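You operate a simulated robot arm through the tools that you are given. There is no shell and no other tool.

You are at the controls of a simulated robot arm. One attempt, no reset.

JOB
Give the loaded bundle a blue band and a label, then put it in the turquoise tray.
Fine: set the slider to that colour; the sliding tray ends at LOAD; the bundle goes into the turquoise tray; dial and other bundles stay as they are.

The check looks at the end state, three seconds after you hand in, the way a careful person would. Anything else that was tipped, shoved, dropped, spilled or broken makes it a failure.

ROBOT AND FRAMES
A 6-joint arm with a two-finger parallel gripper, fixed in place. Base frame: the origin is on the floor under the middle of its stand, x ahead of it, y to its left, z up; the work surface is at about z = 0.944. Units: m, degrees, N and s.
With the tool pointing down near the work surface it reaches from about 0.28 to 0.68 m from the base axis. Its first joint turns from -166.0 to 166.0 degrees. Payload 1.57 kg.
The TCP is the grasp point between the finger pads, 0.03 m short of the fingertips. In the tool frame z runs along the fingers and y along their closing line. The gripper opens to 0.11 m. The fingers are 0.024 m wide and 0.012 m thick; the gripper's body (0.048 by 0.112 m) begins 0.078 m behind the TCP.
Orientation is that of the tool frame in the base frame, as a unit quaternion [w, x, y, z]. With the fingers straight down and closing along the base's y, the tool's x points along the base's -x, its y along +y and its z along -z.

CONTROLS
- The arm moves only by the tool drive_tool. Its argument "increments" is a list of rows, each an object of numbers (a shift or turn left out is 0, a gripper value left out holds the last): "rx", "ry", "rz": the turn, a rotation vector about the base's x, y, z in degrees; "tx", "ty", "tz": the shift along the base's x, y, z in m; "grip": the finger opening in m, from 0 to 0.11. In form: [{"rx": .., "ry": .., "rz": .., "tx": .., "ty": .., "tz": .., "grip": ..}, ...]. A call has 1 to 20 rows; each row shifts and turns the commanded pose from where the row before left it. A row lasts 0.2 s, in which the tool goes at most 0.05 m and 8.6 degrees; a call with a longer step from one row to the next is refused whole, and so is a gripper value outside its range. Where a pose cannot be reached the arm comes as near as it can. A force on the tool above 50 N (or 10 N above the force at the start of the call, whichever is more), or a blocked arm, ends the call early, and 0.2 s more pass. Each finger travels about 0.108 m/s and halts on what it meets, pressing with about 33 N; the grip force reading is that of the motor and also rises with nothing between the fingers. The clock runs only during rows and for 0.2 s after the last one: add rows that do not move to give the fingers time. It gives the time, the measured TCP pose, the force on the tool (base axes), the opening and the grip force at its end, in the units of the frame above (readings bear some noise), with the torque about the TCP (base axes, N m) and any sound that the robot's microphone picked up.
- Cameras (640 x 400 px; columns grow to the right, rows downward): "scene" is fixed at [0.4075, 0.5095, 1.7041]; the picture's right is [-1.00, 0.04, 0.00], its down [0.04, 0.85, -0.52] and it looks along [-0.02, -0.52, -0.85] (base axes); focal length 327 px, centre (320, 200). "wrist" rides on the gripper at [0.07, 0.016, -0.141] in the tool frame; the picture's right is [-0.23, 0.97, 0.00], its down [-0.85, -0.20, -0.48] and it looks along [-0.47, -0.11, 0.88] (tool axes); focal length 222 px, centre (320, 200). There is no depth. A picture from a camera that has moved, and an enlarged one, comes with that camera's place and axes in the base frame and with its lens. The place of the scene camera against the robot may be out by one fixed shift of up to 0.018 m in any direction.
- camera(camera): a new picture of that camera. No time passes.
- slide_trunk(by): moves the trunk up (or, below 0, down) by that many m; the arm rides with it, the base frame stays. It gives what a move gives, with no picture.
- close_up(camera, box): a new picture of the part [left, top, right, bottom] of that camera's present view, enlarged. No time passes.
- finish_job(): hands the job in; it is judged then, once.

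Nothing tells you positions but the pictures and the camera data. Unless the task says otherwise, let go and move clear before handing in.

The tools are called after "Call:" by a JSON object that holds its "method" and its "body". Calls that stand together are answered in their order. drive_tool: Moves the arm, as the interface text tells. Its arguments: {"type":"object","properties":{"increments":{"type":"array","items":{"type":"object","properties":{"rx":{"type":"number"},"ry":{"type":"number"},"rz":{"type":"number"},"tx":{"type":"number"},"ty":{"type":"number"},"tz":{"type":"number"},"grip":{"type":"number"}}}}},"required":["increments"]} The other tools are called the same way: slide_trunk (by) moves the trunk up or down; camera (camera) takes a picture; close_up (camera, box) takes an enlarged picture of a part of a camera's view; finish_job () hands the job in.

At the start:

```text
t: 0.0
tcp_pos: [0.5225, 0.1451, 1.3504]
ee_rot: [0.0, -0.001, 1.0, 0.0]
force: [0.4, 0.3, -0.8]
ft_torque: [0.02, -0.02, -0.03]
gripper_width: 0.1099
finger_force: 0.1
trunk travel left (down, up): [-0.325, 0.265]
```

scene: 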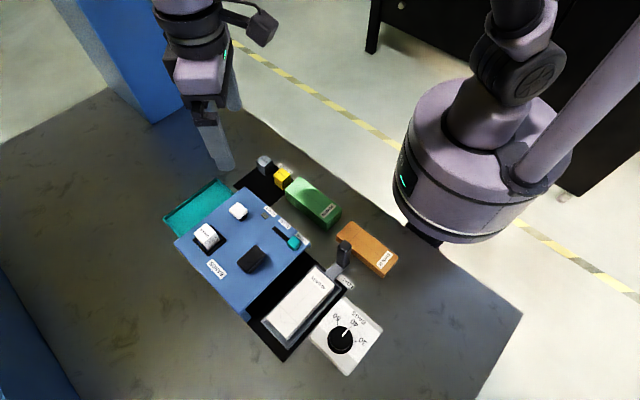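
wrist: 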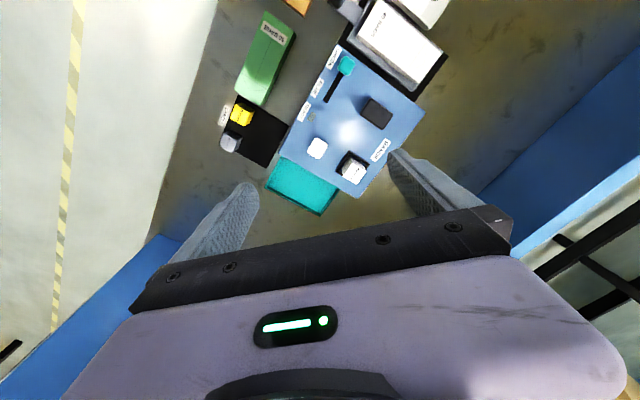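

I see a blue machine with buttons and a slider, a sliding tray with a white bundle in it, a turquoise tray, a dial, and a few bundles. First I take close-ups to read the labels.

Call:
{"method": "close_up", "body": {"camera": "scene", "box": [150, 140, 410, 390]}}

Call:
{"method": "close_up", "body": {"camera": "scene", "box": [160, 180, 320, 280]}}

Call:
{"method": "close_up", "body": {"camera": "scene", "box": [240, 230, 400, 380]}}

Call:
{"method": "close_up", "body": {"camera": "wrist", "box": [210, 0, 460, 220]}}

```text
1.60 times, centred on (280, 265) of scene
camera zoom: at [0.4075, 0.5095, 1.7041], right [-1.0, 0.04, 0.0], down [0.04, 0.85, -0.52], along [-0.02, -0.52, -0.85], focal length 524 px, centre (384, 96)
```

zoom: 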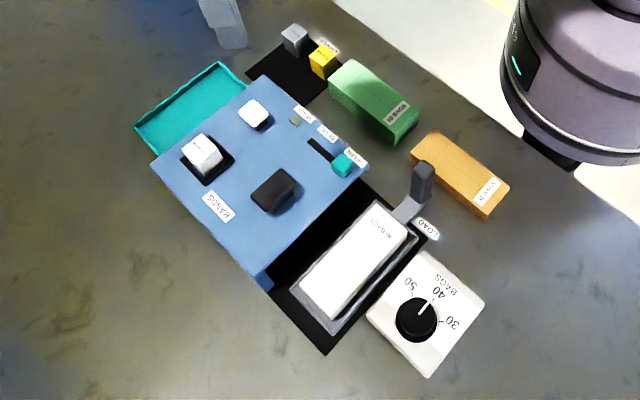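

```text
4.00 times, centred on (240, 230) of scene
camera zoom: at [0.4075, 0.5095, 1.7041], right [-1.0, 0.04, 0.0], down [0.04, 0.85, -0.52], along [-0.02, -0.52, -0.85], focal length 1310 px, centre (640, 80)
```

zoom: 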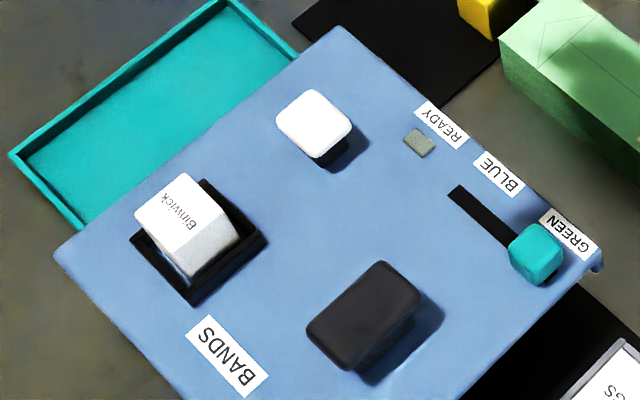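

```text
2.67 times, centred on (320, 305) of scene
camera zoom: at [0.4075, 0.5095, 1.7041], right [-1.0, 0.04, 0.0], down [0.04, 0.85, -0.52], along [-0.02, -0.52, -0.85], focal length 873 px, centre (320, -80)
```

zoom: 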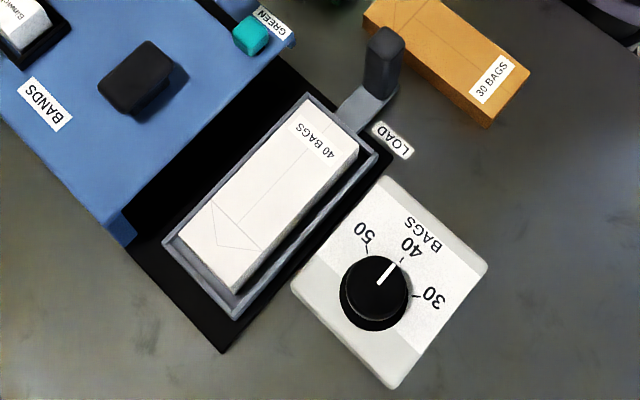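

```text
1.82 times, centred on (335, 110) of wrist
camera zoom: at [0.4525, 0.161, 1.4916], right [0.23, 0.97, 0.0], down [0.85, -0.2, 0.48], along [0.47, -0.11, -0.88], focal length 404 px, centre (293, 364)
```

zoom: 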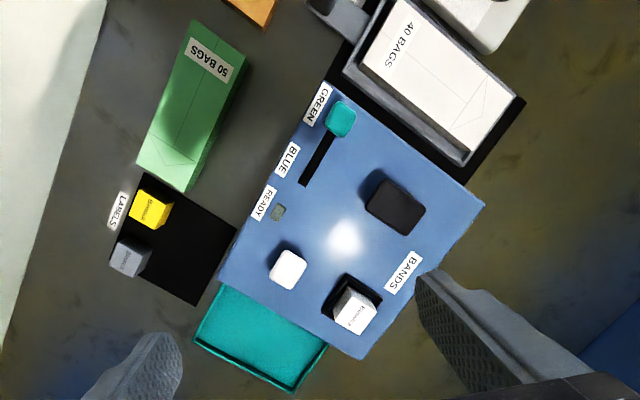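

The slider sits at GREEN, the 40-bag bundle is in the tray at LOAD, and the tray has a dark handle. I also see two cubes on a LABELS mat and one on BANDS. Next I move the wrist camera for a closer view of the labels.

Call:
{"method": "drive_tool", "body": {"increments": [{"tx": -0.04, "tz": -0.025}, {"tx": -0.04, "tz": -0.025}, {"tx": -0.04, "tz": -0.025}, {"tx": -0.03, "tz": -0.025}, {}]}}

Call:
{"method": "camera", "body": {"camera": "wrist"}}

```text
t: 1.2
tcp_pos: [0.3699, 0.1463, 1.251]
ee_rot: [0.0, -0.001, 1.0, 0.0]
force: [-0.8, -0.7, 0.4]
ft_torque: [-0.03, 0.0, 0.02]
gripper_width: 0.11
finger_force: 0.1
trunk travel left (down, up): [-0.325, 0.265]
```

```text
taken
camera wrist: at [0.3011, 0.1615, 1.392], right [0.23, 0.97, 0.0], down [0.85, -0.2, 0.48], along [0.47, -0.11, -0.88], focal length 222 px, centre (320, 200)
```

wrist: 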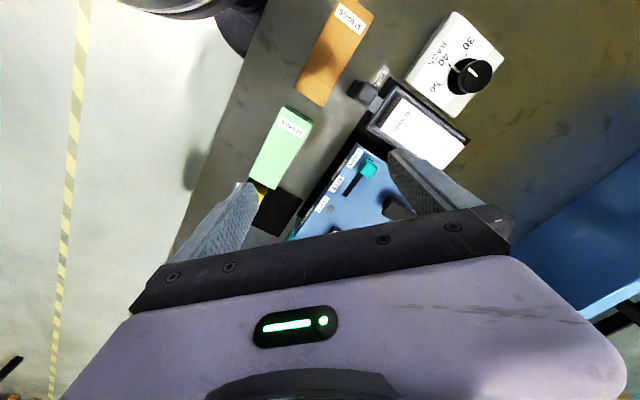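

The wrist camera sees best around the point below the TCP. I move over the LABELS mat to read the cubes there.

Call:
{"method": "drive_tool", "body": {"increments": [{"tx": 0.024, "ty": -0.033, "tz": -0.015}, {"tx": 0.024, "ty": -0.033, "tz": -0.015}, {"tx": 0.024, "ty": -0.033, "tz": -0.015}, {"tx": 0.024, "ty": -0.033, "tz": -0.015}, {"tx": 0.024, "ty": -0.033, "tz": -0.015}, {}]}}

Call:
{"method": "camera", "body": {"camera": "wrist"}}

Call:
{"method": "close_up", "body": {"camera": "wrist", "box": [240, 60, 400, 160]}}

Call:
{"method": "camera", "body": {"camera": "scene"}}

```text
t: 2.6
tcp_pos: [0.4926, -0.0198, 1.1757]
ee_rot: [0.0, -0.001, 1.0, 0.0]
force: [-0.1, 0.2, 0.0]
ft_torque: [-0.01, -0.01, 0.02]
gripper_width: 0.1101
finger_force: 0.2
trunk travel left (down, up): [-0.325, 0.265]
```

```text
taken
camera wrist: at [0.4222, -0.0039, 1.3167], right [0.23, 0.97, 0.0], down [0.85, -0.2, 0.48], along [0.47, -0.11, -0.88], focal length 222 px, centre (320, 200)
```

wrist: 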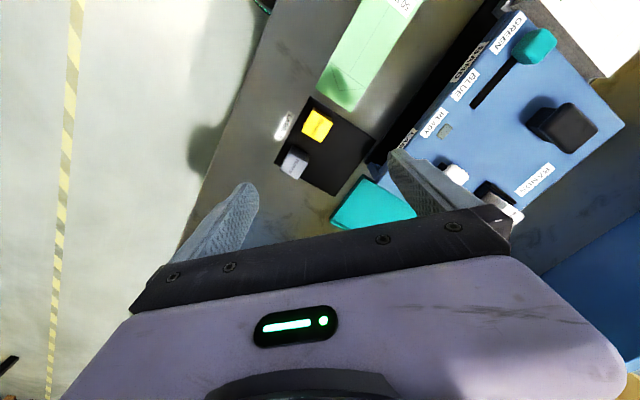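

```text
4.00 times, centred on (320, 110) of wrist
camera zoom: at [0.4222, -0.0039, 1.3167], right [0.23, 0.97, 0.0], down [0.85, -0.2, 0.48], along [0.47, -0.11, -0.88], focal length 888 px, centre (320, 560)
```

zoom: 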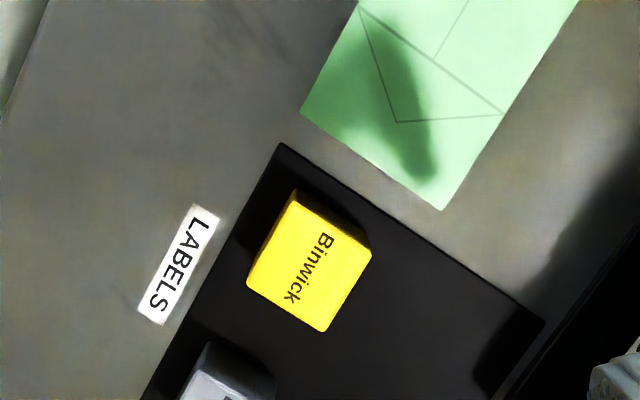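

```text
taken
```

scene: 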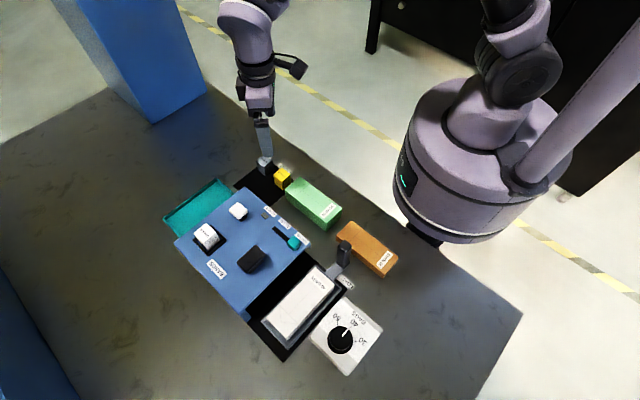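

There seem to be more labels on the side of the machine. I zoom in on them and on the second cube.

Call:
{"method": "close_up", "body": {"camera": "wrist", "box": [380, 10, 540, 110]}}

Call:
{"method": "close_up", "body": {"camera": "wrist", "box": [360, 90, 520, 190]}}

Call:
{"method": "close_up", "body": {"camera": "wrist", "box": [260, 110, 380, 190]}}

Call:
{"method": "close_up", "body": {"camera": "wrist", "box": [500, 80, 640, 220]}}

```text
4.00 times, centred on (460, 60) of wrist
camera zoom: at [0.4222, -0.0039, 1.3167], right [0.23, 0.97, 0.0], down [0.85, -0.2, 0.48], along [0.47, -0.11, -0.88], focal length 888 px, centre (-240, 760)
```

zoom: 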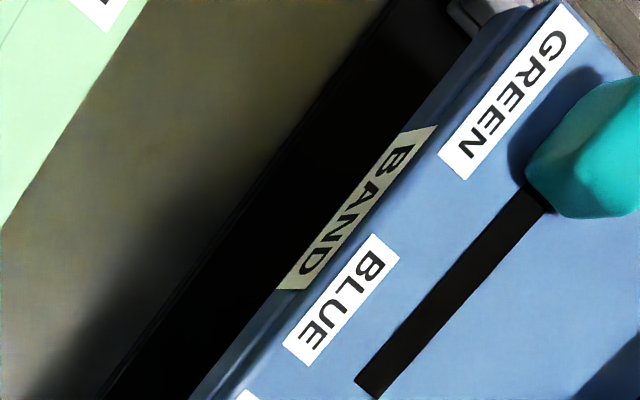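

```text
4.00 times, centred on (440, 140) of wrist
camera zoom: at [0.4222, -0.0039, 1.3167], right [0.23, 0.97, 0.0], down [0.85, -0.2, 0.48], along [0.47, -0.11, -0.88], focal length 888 px, centre (-160, 440)
```

zoom: 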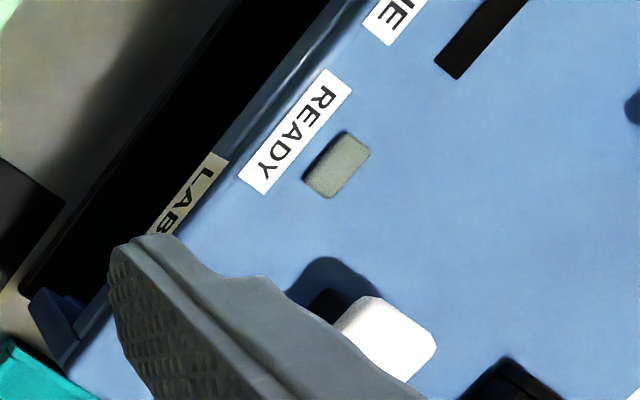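

```text
5.00 times, centred on (320, 150) of wrist
camera zoom: at [0.4222, -0.0039, 1.3167], right [0.23, 0.97, 0.0], down [0.85, -0.2, 0.48], along [0.47, -0.11, -0.88], focal length 1111 px, centre (320, 450)
```

zoom: 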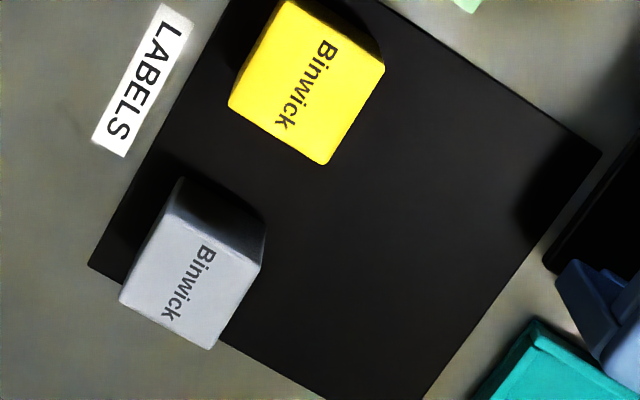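

```text
2.86 times, centred on (570, 150) of wrist
camera zoom: at [0.4222, -0.0039, 1.3167], right [0.23, 0.97, 0.0], down [0.85, -0.2, 0.48], along [0.47, -0.11, -0.88], focal length 635 px, centre (-394, 343)
```

zoom: 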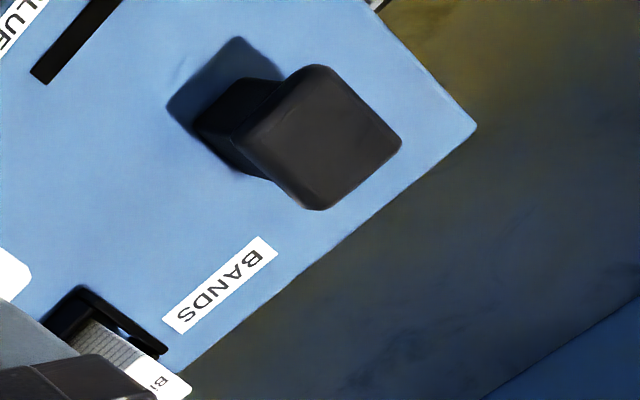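

The tray's channel has stations LOAD, BAND and LABEL along the machine's side; the black button is probably the band press and the white one the label press. Next I look down at the BANDS socket and the buttons from above.

Call:
{"method": "drive_tool", "body": {"increments": [{"tx": 0.02, "ty": 0.034, "tz": 0.015}, {"tx": 0.02, "ty": 0.034, "tz": 0.015}, {"tx": 0.02, "ty": 0.034, "tz": 0.0}, {"tx": 0.02, "ty": 0.034, "tz": 0.0}, {"tx": 0.02, "ty": 0.034, "tz": 0.0}, {}]}}

Call:
{"method": "camera", "body": {"camera": "wrist"}}

Call:
{"method": "close_up", "body": {"camera": "wrist", "box": [240, 70, 400, 170]}}

Call:
{"method": "close_up", "body": {"camera": "wrist", "box": [240, 120, 400, 220]}}

```text
t: 4.0
tcp_pos: [0.5912, 0.15, 1.2053]
ee_rot: [-0.001, -0.001, 1.0, 0.0]
force: [0.1, -0.3, -0.7]
ft_torque: [0.02, -0.01, -0.01]
gripper_width: 0.1099
finger_force: 0.0
trunk travel left (down, up): [-0.325, 0.265]
```

```text
taken
camera wrist: at [0.5216, 0.1657, 1.3471], right [0.23, 0.97, 0.0], down [0.85, -0.2, 0.48], along [0.47, -0.11, -0.88], focal length 222 px, centre (320, 200)
```

wrist: 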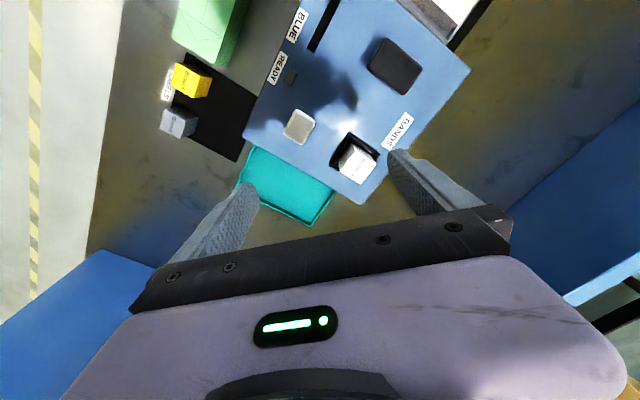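

```text
4.00 times, centred on (320, 120) of wrist
camera zoom: at [0.5216, 0.1657, 1.3471], right [0.23, 0.97, 0.0], down [0.85, -0.2, 0.48], along [0.47, -0.11, -0.88], focal length 888 px, centre (320, 520)
```

zoom: 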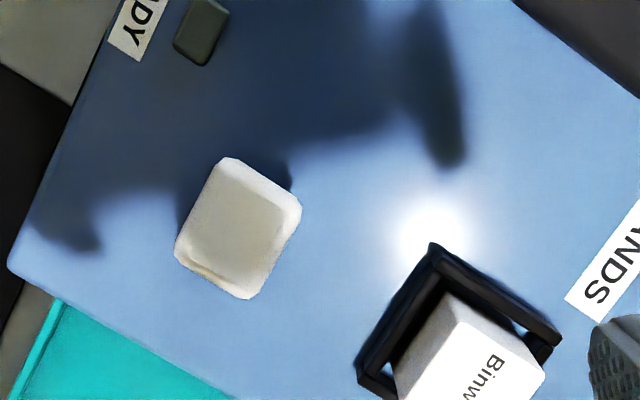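

```text
4.00 times, centred on (320, 170) of wrist
camera zoom: at [0.5216, 0.1657, 1.3471], right [0.23, 0.97, 0.0], down [0.85, -0.2, 0.48], along [0.47, -0.11, -0.88], focal length 888 px, centre (320, 320)
```

zoom: 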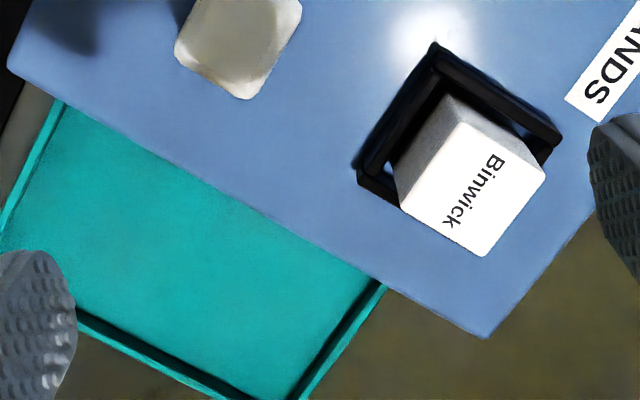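

The machine is yawed about -45°, its top is at z of about 1.036, and the slider knob is near (0.443, 0.209). I rotate the gripper 45° so that it closes along the channel, and hover over the slider knob to refine that position.

Call:
{"method": "drive_tool", "body": {"increments": [{"tx": -0.025, "ty": 0.01, "rz": 7.4}, {"tx": -0.025, "ty": 0.01, "rz": 7.4}, {"tx": -0.025, "ty": 0.01, "rz": 7.4}, {"tx": -0.025, "ty": 0.01, "rz": 7.4}, {"tx": -0.025, "ty": 0.01, "rz": 7.4}, {"tx": -0.023, "ty": 0.009, "rz": 7.4}, {}]}}

Call:
{"method": "camera", "body": {"camera": "wrist"}}

Call:
{"method": "close_up", "body": {"camera": "wrist", "box": [240, 80, 400, 180]}}

Call:
{"method": "camera", "body": {"camera": "scene"}}

```text
t: 5.6
tcp_pos: [0.4458, 0.208, 1.2048]
ee_rot: [-0.001, -0.378, 0.926, 0.0]
force: [0.1, 0.7, -0.5]
ft_torque: [0.0, -0.01, 0.0]
gripper_width: 0.1102
finger_force: 0.0
trunk travel left (down, up): [-0.325, 0.265]
```

```text
taken
camera wrist: at [0.3824, 0.1712, 1.3463], right [-0.52, 0.85, 0.0], down [0.75, 0.46, 0.48], along [0.41, 0.25, -0.88], focal length 222 px, centre (320, 200)
```

wrist: 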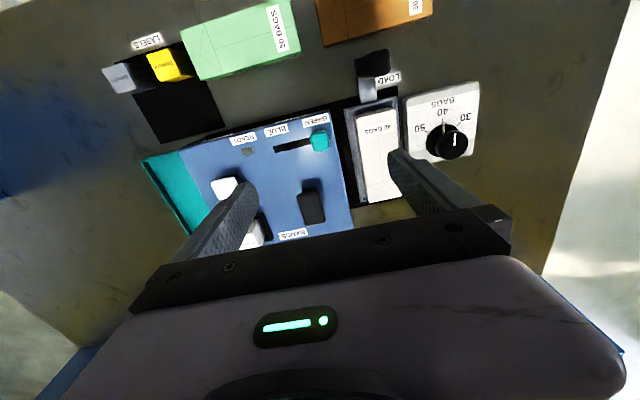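

```text
4.00 times, centred on (320, 130) of wrist
camera zoom: at [0.3824, 0.1712, 1.3463], right [-0.52, 0.85, 0.0], down [0.75, 0.46, 0.48], along [0.41, 0.25, -0.88], focal length 888 px, centre (320, 480)
```

zoom: 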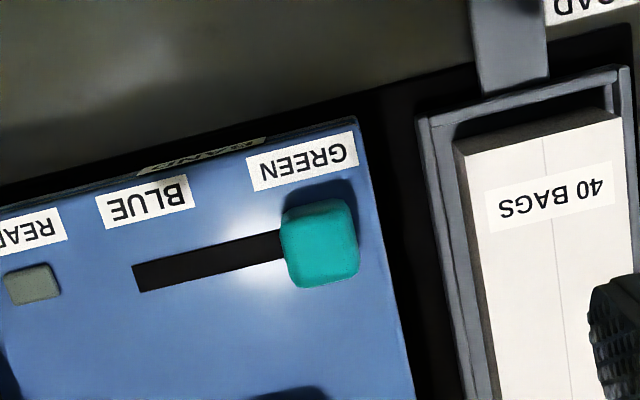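

```text
taken
```

scene: 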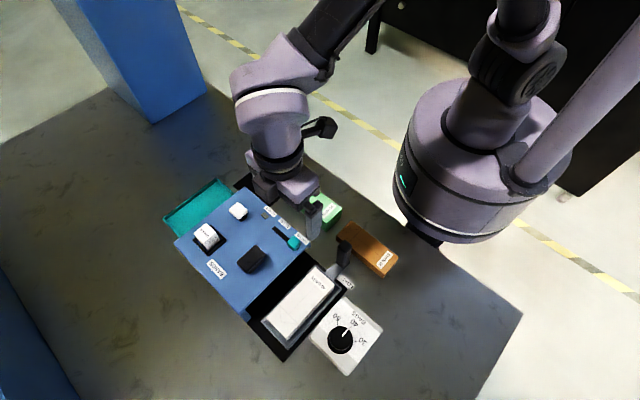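

The knob is confirmed at (0.443, 0.208), and BLUE lies 0.055 m along (0.707, -0.707). I narrow the gripper and descend to just above the knob.

Call:
{"method": "drive_tool", "body": {"increments": [{"tx": -0.0024, "tz": -0.03, "grip": 0.055}, {"tz": -0.03}, {"tz": -0.03}, {"tz": -0.015}, {}]}}

Call:
{"method": "camera", "body": {"camera": "wrist"}}

Call:
{"method": "close_up", "body": {"camera": "scene", "box": [240, 180, 360, 260]}}

```text
t: 6.8
tcp_pos: [0.4422, 0.2082, 1.1004]
ee_rot: [0.0, -0.378, 0.926, 0.0]
force: [-0.4, -0.1, 0.1]
ft_torque: [-0.01, 0.0, -0.01]
gripper_width: 0.0547
finger_force: 0.2
trunk travel left (down, up): [-0.325, 0.265]
```

```text
taken
camera wrist: at [0.3808, 0.1715, 1.2417], right [-0.52, 0.86, 0.0], down [0.75, 0.46, 0.48], along [0.41, 0.25, -0.88], focal length 222 px, centre (320, 200)
```

wrist: 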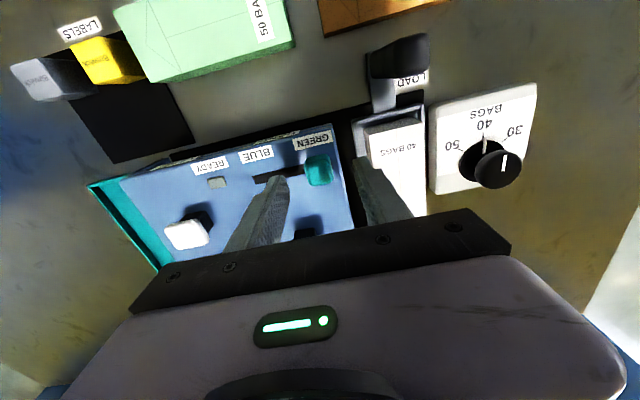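

```text
5.00 times, centred on (300, 220) of scene
camera zoom: at [0.4075, 0.5095, 1.7041], right [-1.0, 0.04, 0.0], down [0.04, 0.85, -0.52], along [-0.02, -0.52, -0.85], focal length 1637 px, centre (420, 100)
```

zoom: 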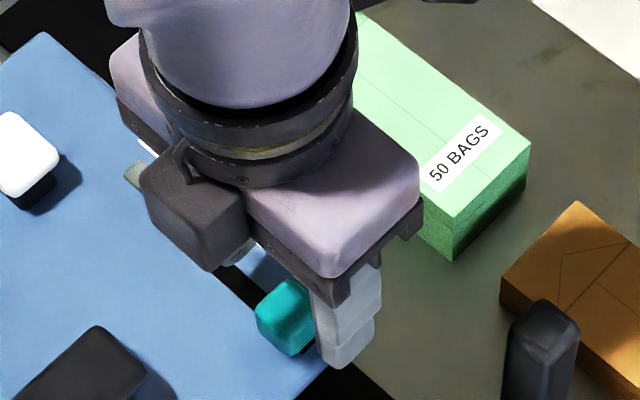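

Call:
{"method": "close_up", "body": {"camera": "wrist", "box": [240, 120, 400, 220]}}

```text
4.00 times, centred on (320, 170) of wrist
camera zoom: at [0.3808, 0.1715, 1.2417], right [-0.52, 0.86, 0.0], down [0.75, 0.46, 0.48], along [0.41, 0.25, -0.88], focal length 888 px, centre (320, 320)
```

zoom: 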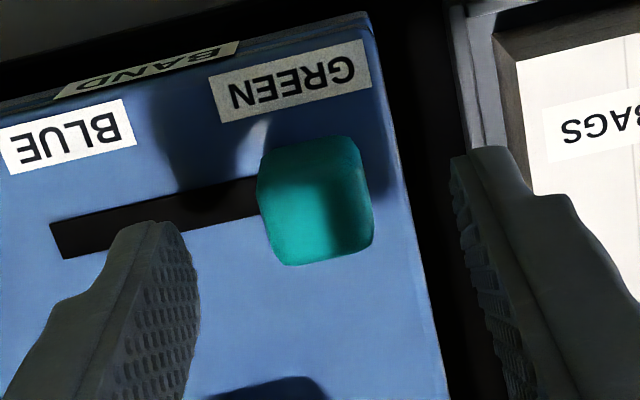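

The fingers straddle the knob. I lower so the tips are beside it, then close on it gently.

Call:
{"method": "drive_tool", "body": {"increments": [{"tz": -0.012}, {"tz": -0.01}, {}, {"grip": 0.01}, {}, {}, {}]}}

Call:
{"method": "close_up", "body": {"camera": "wrist", "box": [240, 120, 400, 220]}}

```text
t: 8.4
tcp_pos: [0.4421, 0.2079, 1.0782]
ee_rot: [-0.001, -0.378, 0.926, 0.0]
force: [3.1, -4.8, -1.2]
ft_torque: [-0.01, -0.22, 0.41]
gripper_width: 0.0233
finger_force: 35.2
trunk travel left (down, up): [-0.325, 0.265]
```

```text
4.00 times, centred on (320, 170) of wrist
camera zoom: at [0.3813, 0.1707, 1.2195], right [-0.52, 0.85, 0.0], down [0.75, 0.46, 0.48], along [0.41, 0.25, -0.88], focal length 888 px, centre (320, 320)
```

zoom: 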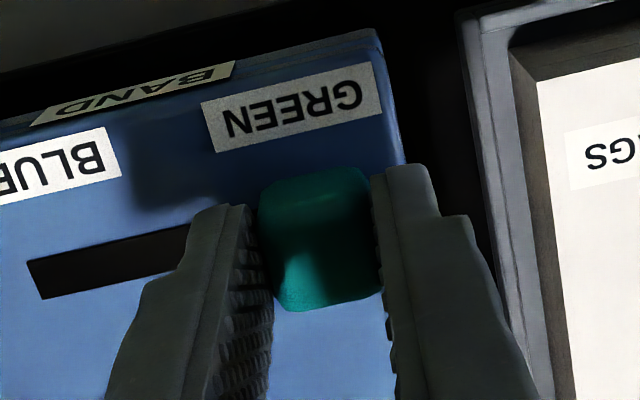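

The knob is gripped at 0.023 m wide. I slide it toward BLUE along the channel.

Call:
{"method": "drive_tool", "body": {"increments": [{"tx": 0.01, "ty": -0.01}, {"tx": 0.01, "ty": -0.01}, {"tx": 0.01, "ty": -0.01}, {}]}}

Call:
{"method": "close_up", "body": {"camera": "wrist", "box": [240, 120, 400, 220]}}

```text
t: 9.4
tcp_pos: [0.4727, 0.1781, 1.0785]
ee_rot: [0.0, -0.378, 0.926, 0.0]
force: [-0.9, 0.2, -2.3]
ft_torque: [-0.22, 0.16, 0.41]
gripper_width: 0.0232
finger_force: 35.7
trunk travel left (down, up): [-0.325, 0.265]
```

```text
4.00 times, centred on (320, 170) of wrist
camera zoom: at [0.4108, 0.1413, 1.2195], right [-0.52, 0.85, 0.0], down [0.75, 0.46, 0.48], along [0.41, 0.25, -0.88], focal length 888 px, centre (320, 320)
```

zoom: 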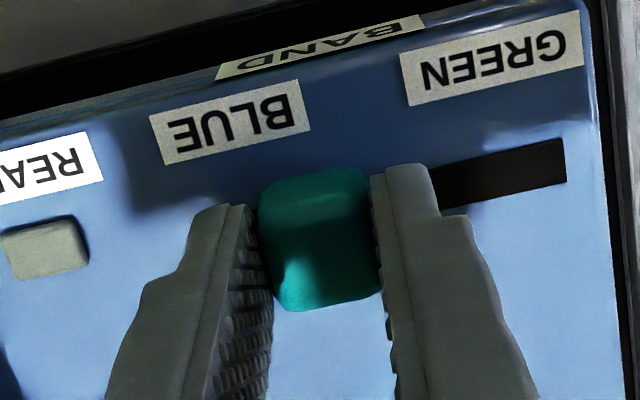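

Call:
{"method": "drive_tool", "body": {"increments": [{"tx": 0.005, "ty": -0.005}, {"tx": 0.004, "ty": -0.004}, {}]}}

Call:
{"method": "close_up", "body": {"camera": "wrist", "box": [240, 120, 400, 220]}}

```text
t: 10.2
tcp_pos: [0.4799, 0.1715, 1.0786]
ee_rot: [0.001, -0.378, 0.926, 0.001]
force: [-3.3, -4.8, -10.2]
ft_torque: [-0.16, 0.15, 0.41]
gripper_width: 0.0233
finger_force: 35.6
trunk travel left (down, up): [-0.325, 0.265]
```

```text
4.00 times, centred on (320, 170) of wrist
camera zoom: at [0.4199, 0.1322, 1.2196], right [-0.52, 0.85, 0.0], down [0.75, 0.46, 0.48], along [0.41, 0.25, -0.88], focal length 888 px, centre (320, 320)
```

zoom: 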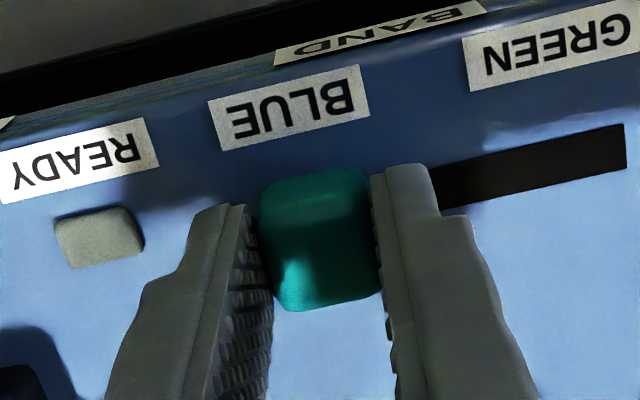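

The knob now sits at BLUE with the same offset to its label that it had at GREEN. I release it and rise.

Call:
{"method": "drive_tool", "body": {"increments": [{"grip": 0.04}, {}, {"tz": 0.02}, {"tz": 0.04}, {"tz": 0.04}, {}]}}

Call:
{"method": "camera", "body": {"camera": "wrist"}}

Call:
{"method": "close_up", "body": {"camera": "wrist", "box": [240, 80, 400, 180]}}

```text
t: 11.6
tcp_pos: [0.4818, 0.1697, 1.1781]
ee_rot: [0.001, -0.377, 0.926, 0.0]
force: [0.2, 0.3, 0.4]
ft_torque: [-0.01, 0.0, -0.01]
gripper_width: 0.0398
finger_force: 0.1
trunk travel left (down, up): [-0.325, 0.265]
```

```text
taken
camera wrist: at [0.4203, 0.132, 1.3202], right [-0.52, 0.86, 0.0], down [0.75, 0.46, 0.48], along [0.41, 0.25, -0.88], focal length 222 px, centre (320, 200)
```

wrist: 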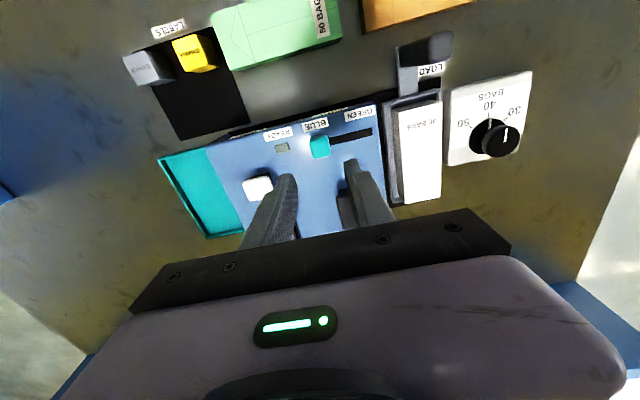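

```text
4.00 times, centred on (320, 130) of wrist
camera zoom: at [0.4203, 0.132, 1.3202], right [-0.52, 0.86, 0.0], down [0.75, 0.46, 0.48], along [0.41, 0.25, -0.88], focal length 888 px, centre (320, 480)
```

zoom: 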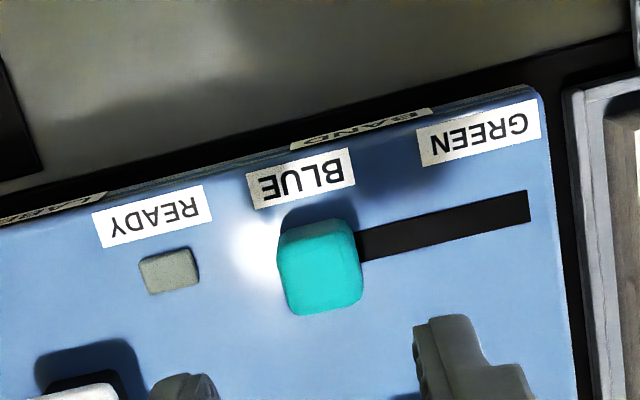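

The slider is set to BLUE. Next I examine the tray handle and the channel.

Call:
{"method": "close_up", "body": {"camera": "wrist", "box": [360, 10, 520, 110]}}

Call:
{"method": "close_up", "body": {"camera": "scene", "box": [300, 220, 400, 300]}}

Call:
{"method": "close_up", "body": {"camera": "wrist", "box": [150, 90, 310, 190]}}

```text
4.00 times, centred on (440, 60) of wrist
camera zoom: at [0.4203, 0.132, 1.3202], right [-0.52, 0.86, 0.0], down [0.75, 0.46, 0.48], along [0.41, 0.25, -0.88], focal length 888 px, centre (-160, 760)
```

zoom: 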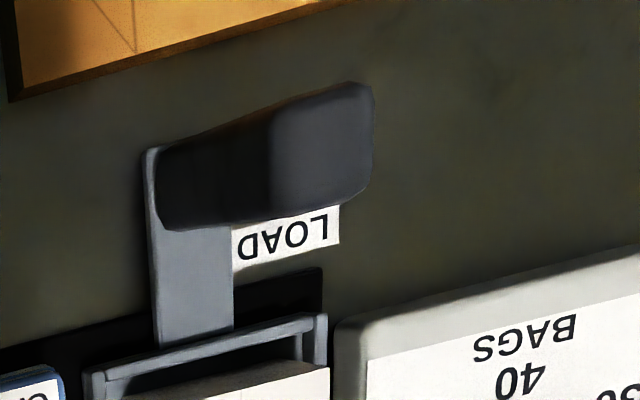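

```text
5.00 times, centred on (350, 260) of scene
camera zoom: at [0.4075, 0.5095, 1.7041], right [-1.0, 0.04, 0.0], down [0.04, 0.85, -0.52], along [-0.02, -0.52, -0.85], focal length 1637 px, centre (170, -100)
```

zoom: 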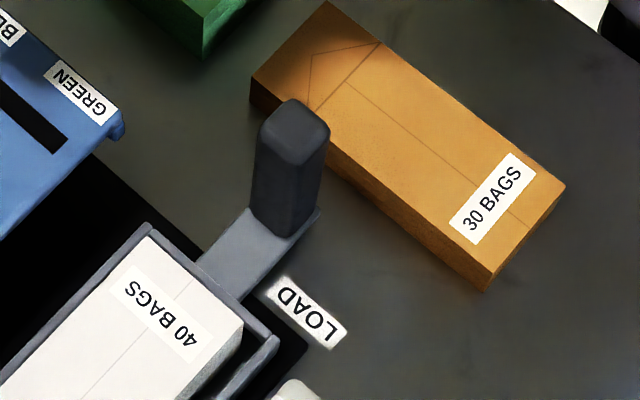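

```text
4.00 times, centred on (230, 140) of wrist
camera zoom: at [0.4203, 0.132, 1.3202], right [-0.52, 0.86, 0.0], down [0.75, 0.46, 0.48], along [0.41, 0.25, -0.88], focal length 888 px, centre (680, 440)
```

zoom: 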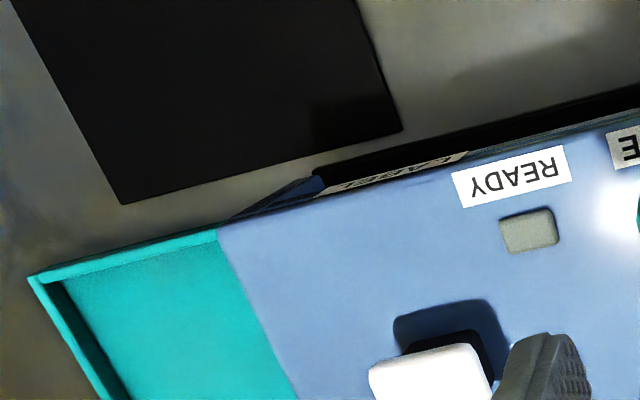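

The tray handle is a dark post near (0.33, 0.224) with its top at z of about 1.04, close to the orange bundle. I hover above it to refine that.

Call:
{"method": "drive_tool", "body": {"increments": [{"tx": -0.04, "ty": 0.014}, {"tx": -0.04, "ty": 0.014}, {"tx": -0.04, "ty": 0.014}, {"tx": -0.033, "ty": 0.011}, {}]}}

Call:
{"method": "camera", "body": {"camera": "wrist"}}

Call:
{"method": "close_up", "body": {"camera": "wrist", "box": [240, 80, 400, 180]}}

```text
t: 12.8
tcp_pos: [0.328, 0.2226, 1.1796]
ee_rot: [0.0, -0.376, 0.926, 0.001]
force: [-0.5, 0.3, 0.2]
ft_torque: [0.02, 0.0, 0.01]
gripper_width: 0.04
finger_force: 0.1
trunk travel left (down, up): [-0.325, 0.265]
```

```text
taken
camera wrist: at [0.2664, 0.1845, 1.3201], right [-0.52, 0.86, 0.0], down [0.75, 0.45, 0.48], along [0.41, 0.25, -0.88], focal length 222 px, centre (320, 200)
```

wrist: 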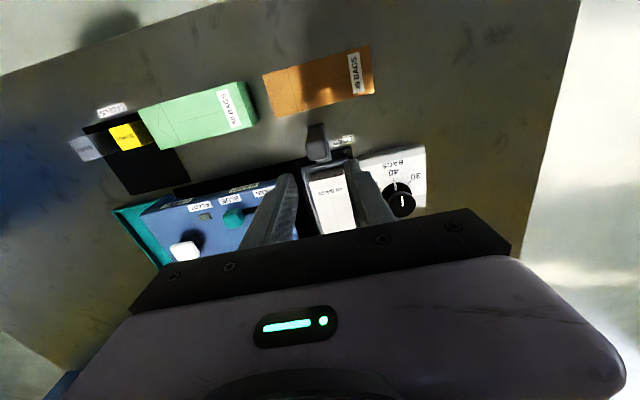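

```text
4.00 times, centred on (320, 130) of wrist
camera zoom: at [0.2664, 0.1845, 1.3201], right [-0.52, 0.86, 0.0], down [0.75, 0.45, 0.48], along [0.41, 0.25, -0.88], focal length 888 px, centre (320, 480)
```

zoom: 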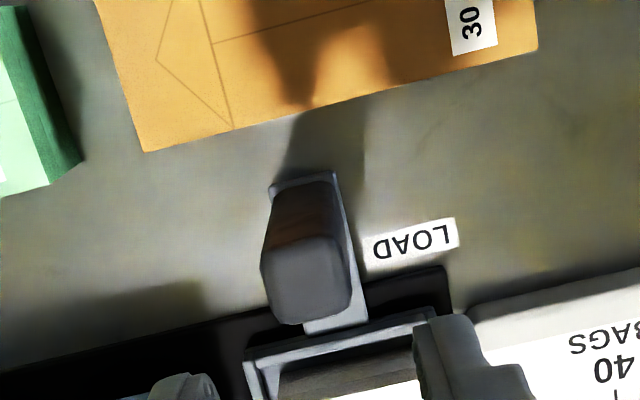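

The post's top is at about (0.335, 0.221, 1.05). I center on it and descend around the post with a modest opening.

Call:
{"method": "drive_tool", "body": {"increments": [{"tx": 0.0065, "ty": -0.001, "tz": -0.02, "grip": 0.05}, {"tz": -0.04}, {"tz": -0.03}, {}]}}

Call:
{"method": "close_up", "body": {"camera": "wrist", "box": [240, 100, 400, 200]}}

Call:
{"method": "close_up", "body": {"camera": "scene", "box": [300, 200, 400, 280]}}

```text
t: 13.8
tcp_pos: [0.3347, 0.2215, 1.0885]
ee_rot: [0.0, -0.378, 0.926, -0.001]
force: [-0.4, -1.2, 0.9]
ft_torque: [0.03, 0.02, 0.01]
gripper_width: 0.0498
finger_force: 0.0
trunk travel left (down, up): [-0.325, 0.265]
```

```text
4.00 times, centred on (320, 150) of wrist
camera zoom: at [0.2734, 0.1839, 1.2296], right [-0.52, 0.85, 0.0], down [0.75, 0.46, 0.48], along [0.41, 0.25, -0.88], focal length 888 px, centre (320, 400)
```

zoom: 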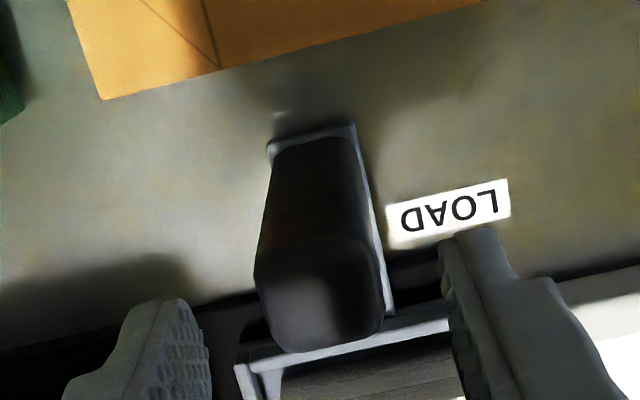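

```text
5.00 times, centred on (350, 240) of scene
camera zoom: at [0.4075, 0.5095, 1.7041], right [-1.0, 0.04, 0.0], down [0.04, 0.85, -0.52], along [-0.02, -0.52, -0.85], focal length 1637 px, centre (170, 0)
```

zoom: 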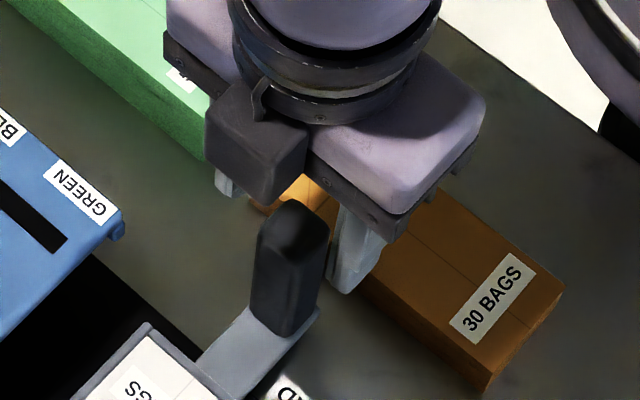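

The fingers straddle the post. I descend to grasp height and close.

Call:
{"method": "drive_tool", "body": {"increments": [{"tz": -0.03}, {"tz": -0.033}, {}, {"grip": 0.015}, {}, {}, {}]}}

Call:
{"method": "close_up", "body": {"camera": "wrist", "box": [240, 100, 400, 200]}}

Call:
{"method": "close_up", "body": {"camera": "scene", "box": [240, 200, 400, 300]}}

```text
t: 15.4
tcp_pos: [0.3362, 0.2219, 1.0262]
ee_rot: [0.0, -0.378, 0.926, 0.0]
force: [-1.6, -1.9, -5.2]
ft_torque: [0.44, -0.52, 1.13]
gripper_width: 0.0258
finger_force: 37.2
trunk travel left (down, up): [-0.325, 0.265]
```

```text
4.00 times, centred on (320, 150) of wrist
camera zoom: at [0.2739, 0.1843, 1.1668], right [-0.52, 0.85, 0.0], down [0.75, 0.46, 0.48], along [0.41, 0.25, -0.88], focal length 888 px, centre (320, 400)
```

zoom: 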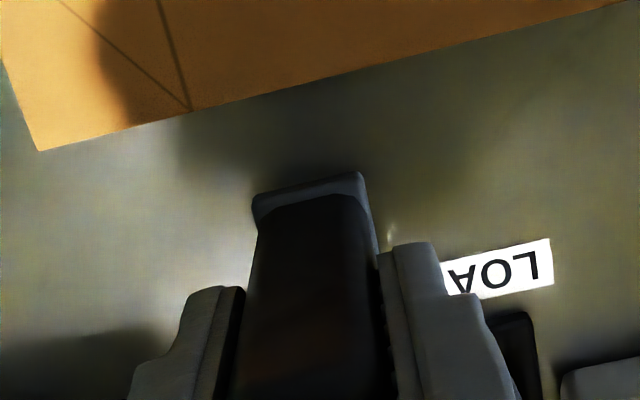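

```text
4.00 times, centred on (320, 250) of scene
camera zoom: at [0.4075, 0.5095, 1.7041], right [-1.0, 0.04, 0.0], down [0.04, 0.85, -0.52], along [-0.02, -0.52, -0.85], focal length 1310 px, centre (320, 0)
```

zoom: 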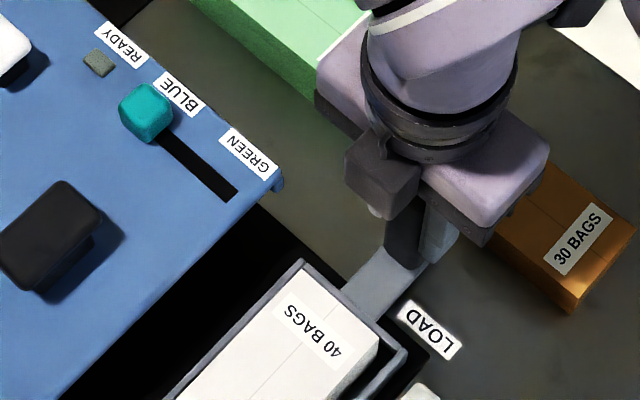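

The handle is gripped and the tray is ready to slide. I push it along the channel toward BAND, watching the forces and the READY lamp.

Call:
{"method": "drive_tool", "body": {"increments": [{"tx": 0.007, "ty": -0.007}, {"tx": 0.0105, "ty": -0.0105}, {"tx": 0.0105, "ty": -0.0105}, {}]}}

Call:
{"method": "close_up", "body": {"camera": "scene", "box": [200, 190, 400, 315]}}

```text
t: 16.4
tcp_pos: [0.3627, 0.1933, 1.0255]
ee_rot: [0.001, -0.377, 0.926, -0.001]
force: [-2.0, -1.6, -1.8]
ft_torque: [-0.71, 0.42, 0.87]
gripper_width: 0.026
finger_force: 36.6
trunk travel left (down, up): [-0.325, 0.265]
```

```text
3.20 times, centred on (300, 252) of scene
camera zoom: at [0.4075, 0.5095, 1.7041], right [-1.0, 0.04, 0.0], down [0.04, 0.85, -0.52], along [-0.02, -0.52, -0.85], focal length 1048 px, centre (384, 32)
```

zoom: 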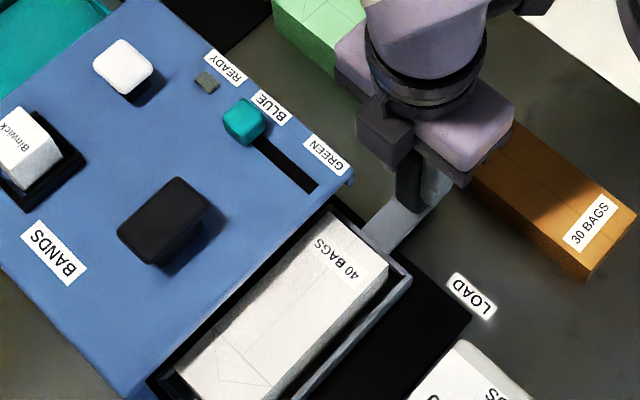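

Call:
{"method": "drive_tool", "body": {"increments": [{"tx": 0.0105, "ty": -0.0105}, {"tx": 0.0105, "ty": -0.0107}, {"tx": 0.0105, "ty": -0.0107}, {"tx": 0.0105, "ty": -0.0107}, {}]}}

Call:
{"method": "close_up", "body": {"camera": "scene", "box": [200, 190, 400, 315]}}

Call:
{"method": "camera", "body": {"camera": "wrist"}}

```text
t: 17.6
tcp_pos: [0.4047, 0.1521, 1.0273]
ee_rot: [0.001, -0.378, 0.926, 0.0]
force: [2.0, 2.4, -8.0]
ft_torque: [0.07, -0.17, 0.87]
gripper_width: 0.026
finger_force: 37.4
trunk travel left (down, up): [-0.325, 0.265]
```

```text
3.20 times, centred on (300, 252) of scene
camera zoom: at [0.4075, 0.5095, 1.7041], right [-1.0, 0.04, 0.0], down [0.04, 0.85, -0.52], along [-0.02, -0.52, -0.85], focal length 1048 px, centre (384, 32)
```

zoom: 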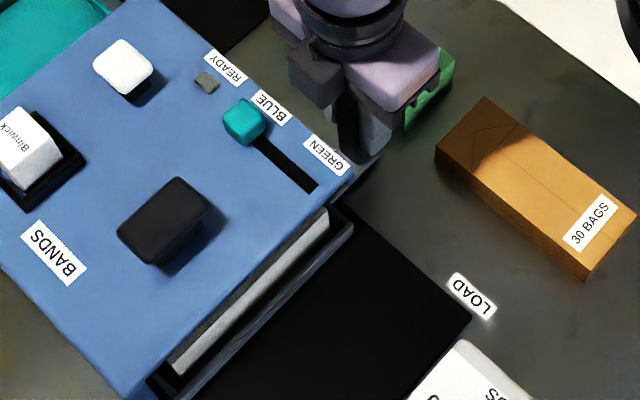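

```text
taken
camera wrist: at [0.3435, 0.1146, 1.1668], right [-0.52, 0.85, 0.0], down [0.75, 0.46, 0.48], along [0.41, 0.25, -0.88], focal length 222 px, centre (320, 200)
```

wrist: 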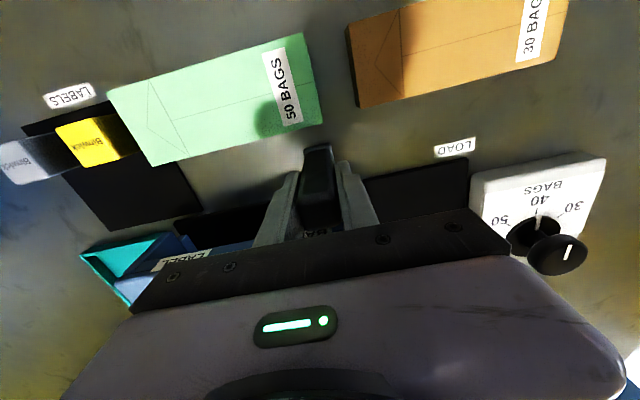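

Call:
{"method": "close_up", "body": {"camera": "wrist", "box": [260, 150, 380, 240]}}

Call:
{"method": "close_up", "body": {"camera": "wrist", "box": [120, 200, 280, 300]}}

```text
4.44 times, centred on (320, 195) of wrist
camera zoom: at [0.3435, 0.1146, 1.1668], right [-0.52, 0.85, 0.0], down [0.75, 0.46, 0.48], along [0.41, 0.25, -0.88], focal length 987 px, centre (320, 222)
```

zoom: 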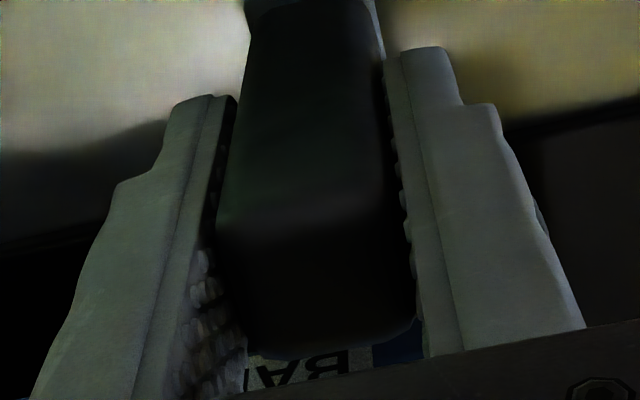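

```text
4.00 times, centred on (200, 250) of wrist
camera zoom: at [0.3435, 0.1146, 1.1668], right [-0.52, 0.85, 0.0], down [0.75, 0.46, 0.48], along [0.41, 0.25, -0.88], focal length 888 px, centre (800, 0)
```

zoom: 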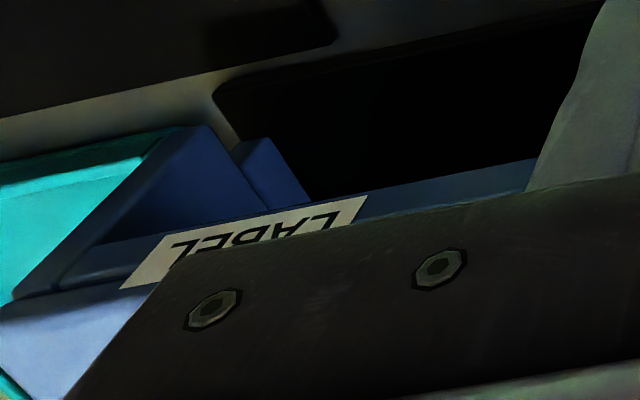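

Call:
{"method": "drive_tool", "body": {"increments": [{"tx": 0.005, "ty": -0.005}, {"tx": 0.004, "ty": -0.004}, {}]}}

Call:
{"method": "close_up", "body": {"camera": "scene", "box": [200, 190, 400, 315]}}

```text
t: 18.4
tcp_pos: [0.415, 0.1426, 1.0258]
ee_rot: [0.0, -0.379, 0.926, 0.0]
force: [4.6, 4.5, 4.0]
ft_torque: [-0.57, 0.68, 0.9]
gripper_width: 0.0258
finger_force: 37.1
trunk travel left (down, up): [-0.325, 0.265]
```

```text
3.20 times, centred on (300, 252) of scene
camera zoom: at [0.4075, 0.5095, 1.7041], right [-1.0, 0.04, 0.0], down [0.04, 0.85, -0.52], along [-0.02, -0.52, -0.85], focal length 1048 px, centre (384, 32)
```

zoom: 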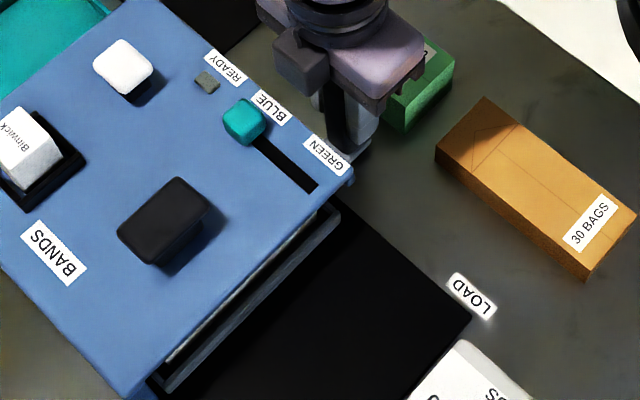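

Call:
{"method": "drive_tool", "body": {"increments": [{"tx": 0.0045, "ty": -0.0028}, {}]}}

Call:
{"method": "close_up", "body": {"camera": "scene", "box": [200, 190, 400, 315]}}

Call:
{"method": "close_up", "body": {"camera": "wrist", "box": [260, 150, 380, 240]}}

```text
t: 19.0
tcp_pos: [0.4184, 0.1381, 1.0259]
ee_rot: [0.0, -0.377, 0.926, -0.001]
force: [1.3, -1.2, 5.4]
ft_torque: [0.35, -0.49, 0.9]
gripper_width: 0.0259
finger_force: 37.1
trunk travel left (down, up): [-0.325, 0.265]
```

```text
3.20 times, centred on (300, 252) of scene
camera zoom: at [0.4075, 0.5095, 1.7041], right [-1.0, 0.04, 0.0], down [0.04, 0.85, -0.52], along [-0.02, -0.52, -0.85], focal length 1048 px, centre (384, 32)
```

zoom: 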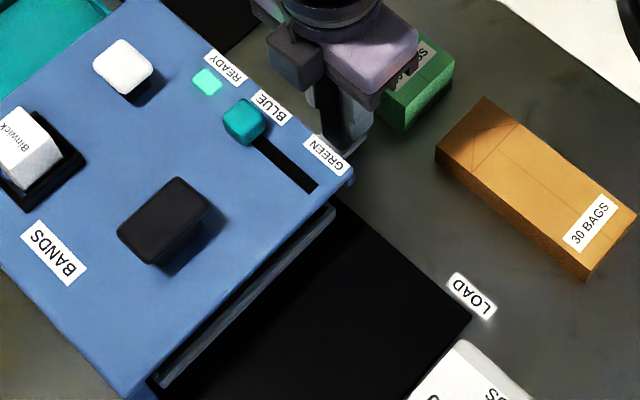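

```text
4.44 times, centred on (320, 195) of wrist
camera zoom: at [0.3564, 0.1017, 1.1668], right [-0.52, 0.86, 0.0], down [0.75, 0.45, 0.48], along [0.41, 0.25, -0.88], focal length 987 px, centre (320, 222)
```

zoom: 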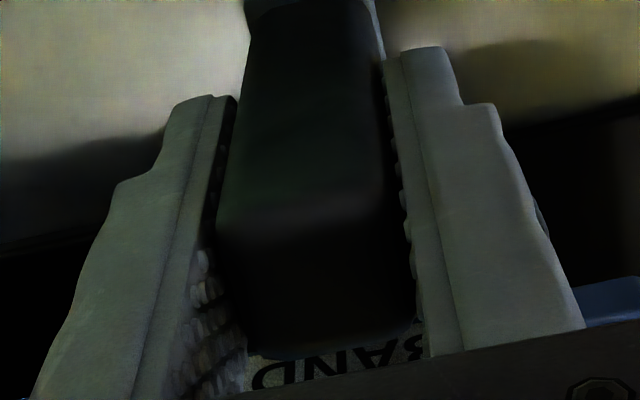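

The READY lamp lit up, so the tray is at BAND. I nudge 2.5 mm further for margin, release, and check that the lamp stays on.

Call:
{"method": "drive_tool", "body": {"increments": [{"tx": 0.0018, "ty": -0.0018}, {}, {"grip": 0.05}, {}, {}, {"tz": 0.03}, {"tz": 0.04}, {"tz": 0.04}, {"tz": 0.03}, {}]}}

Call:
{"method": "camera", "body": {"camera": "scene"}}

Call:
{"method": "close_up", "body": {"camera": "scene", "box": [200, 190, 400, 315]}}

Call:
{"method": "camera", "body": {"camera": "wrist"}}

```text
t: 21.2
tcp_pos: [0.4191, 0.1378, 1.1655]
ee_rot: [0.0, -0.377, 0.926, 0.001]
force: [0.2, 0.1, -0.2]
ft_torque: [0.01, -0.02, 0.01]
gripper_width: 0.0504
finger_force: 0.0
trunk travel left (down, up): [-0.325, 0.265]
```

```text
taken
```

scene: 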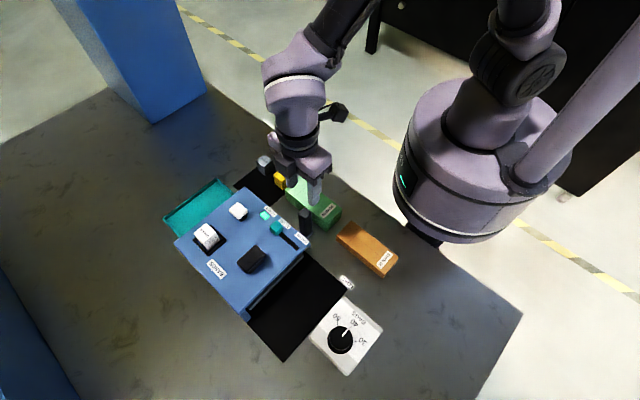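

```text
3.20 times, centred on (300, 252) of scene
camera zoom: at [0.4075, 0.5095, 1.7041], right [-1.0, 0.04, 0.0], down [0.04, 0.85, -0.52], along [-0.02, -0.52, -0.85], focal length 1048 px, centre (384, 32)
```

zoom: 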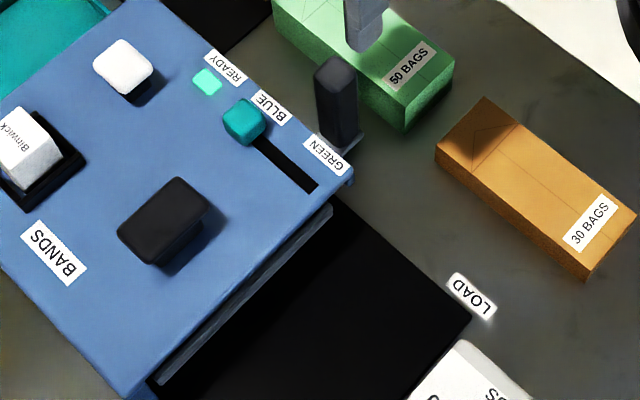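

```text
taken
camera wrist: at [0.358, 0.1004, 1.3067], right [-0.52, 0.86, 0.0], down [0.75, 0.46, 0.48], along [0.41, 0.25, -0.88], focal length 222 px, centre (320, 200)
```

wrist: 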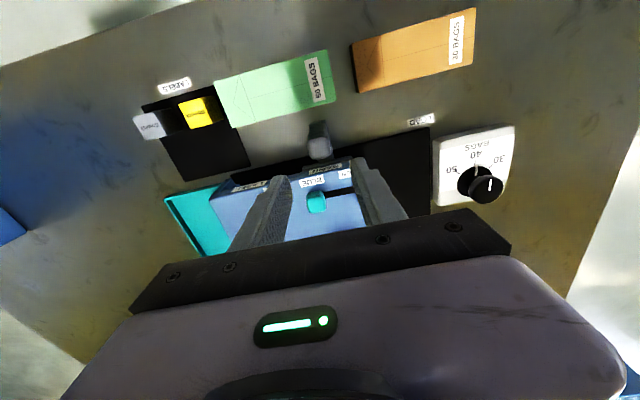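

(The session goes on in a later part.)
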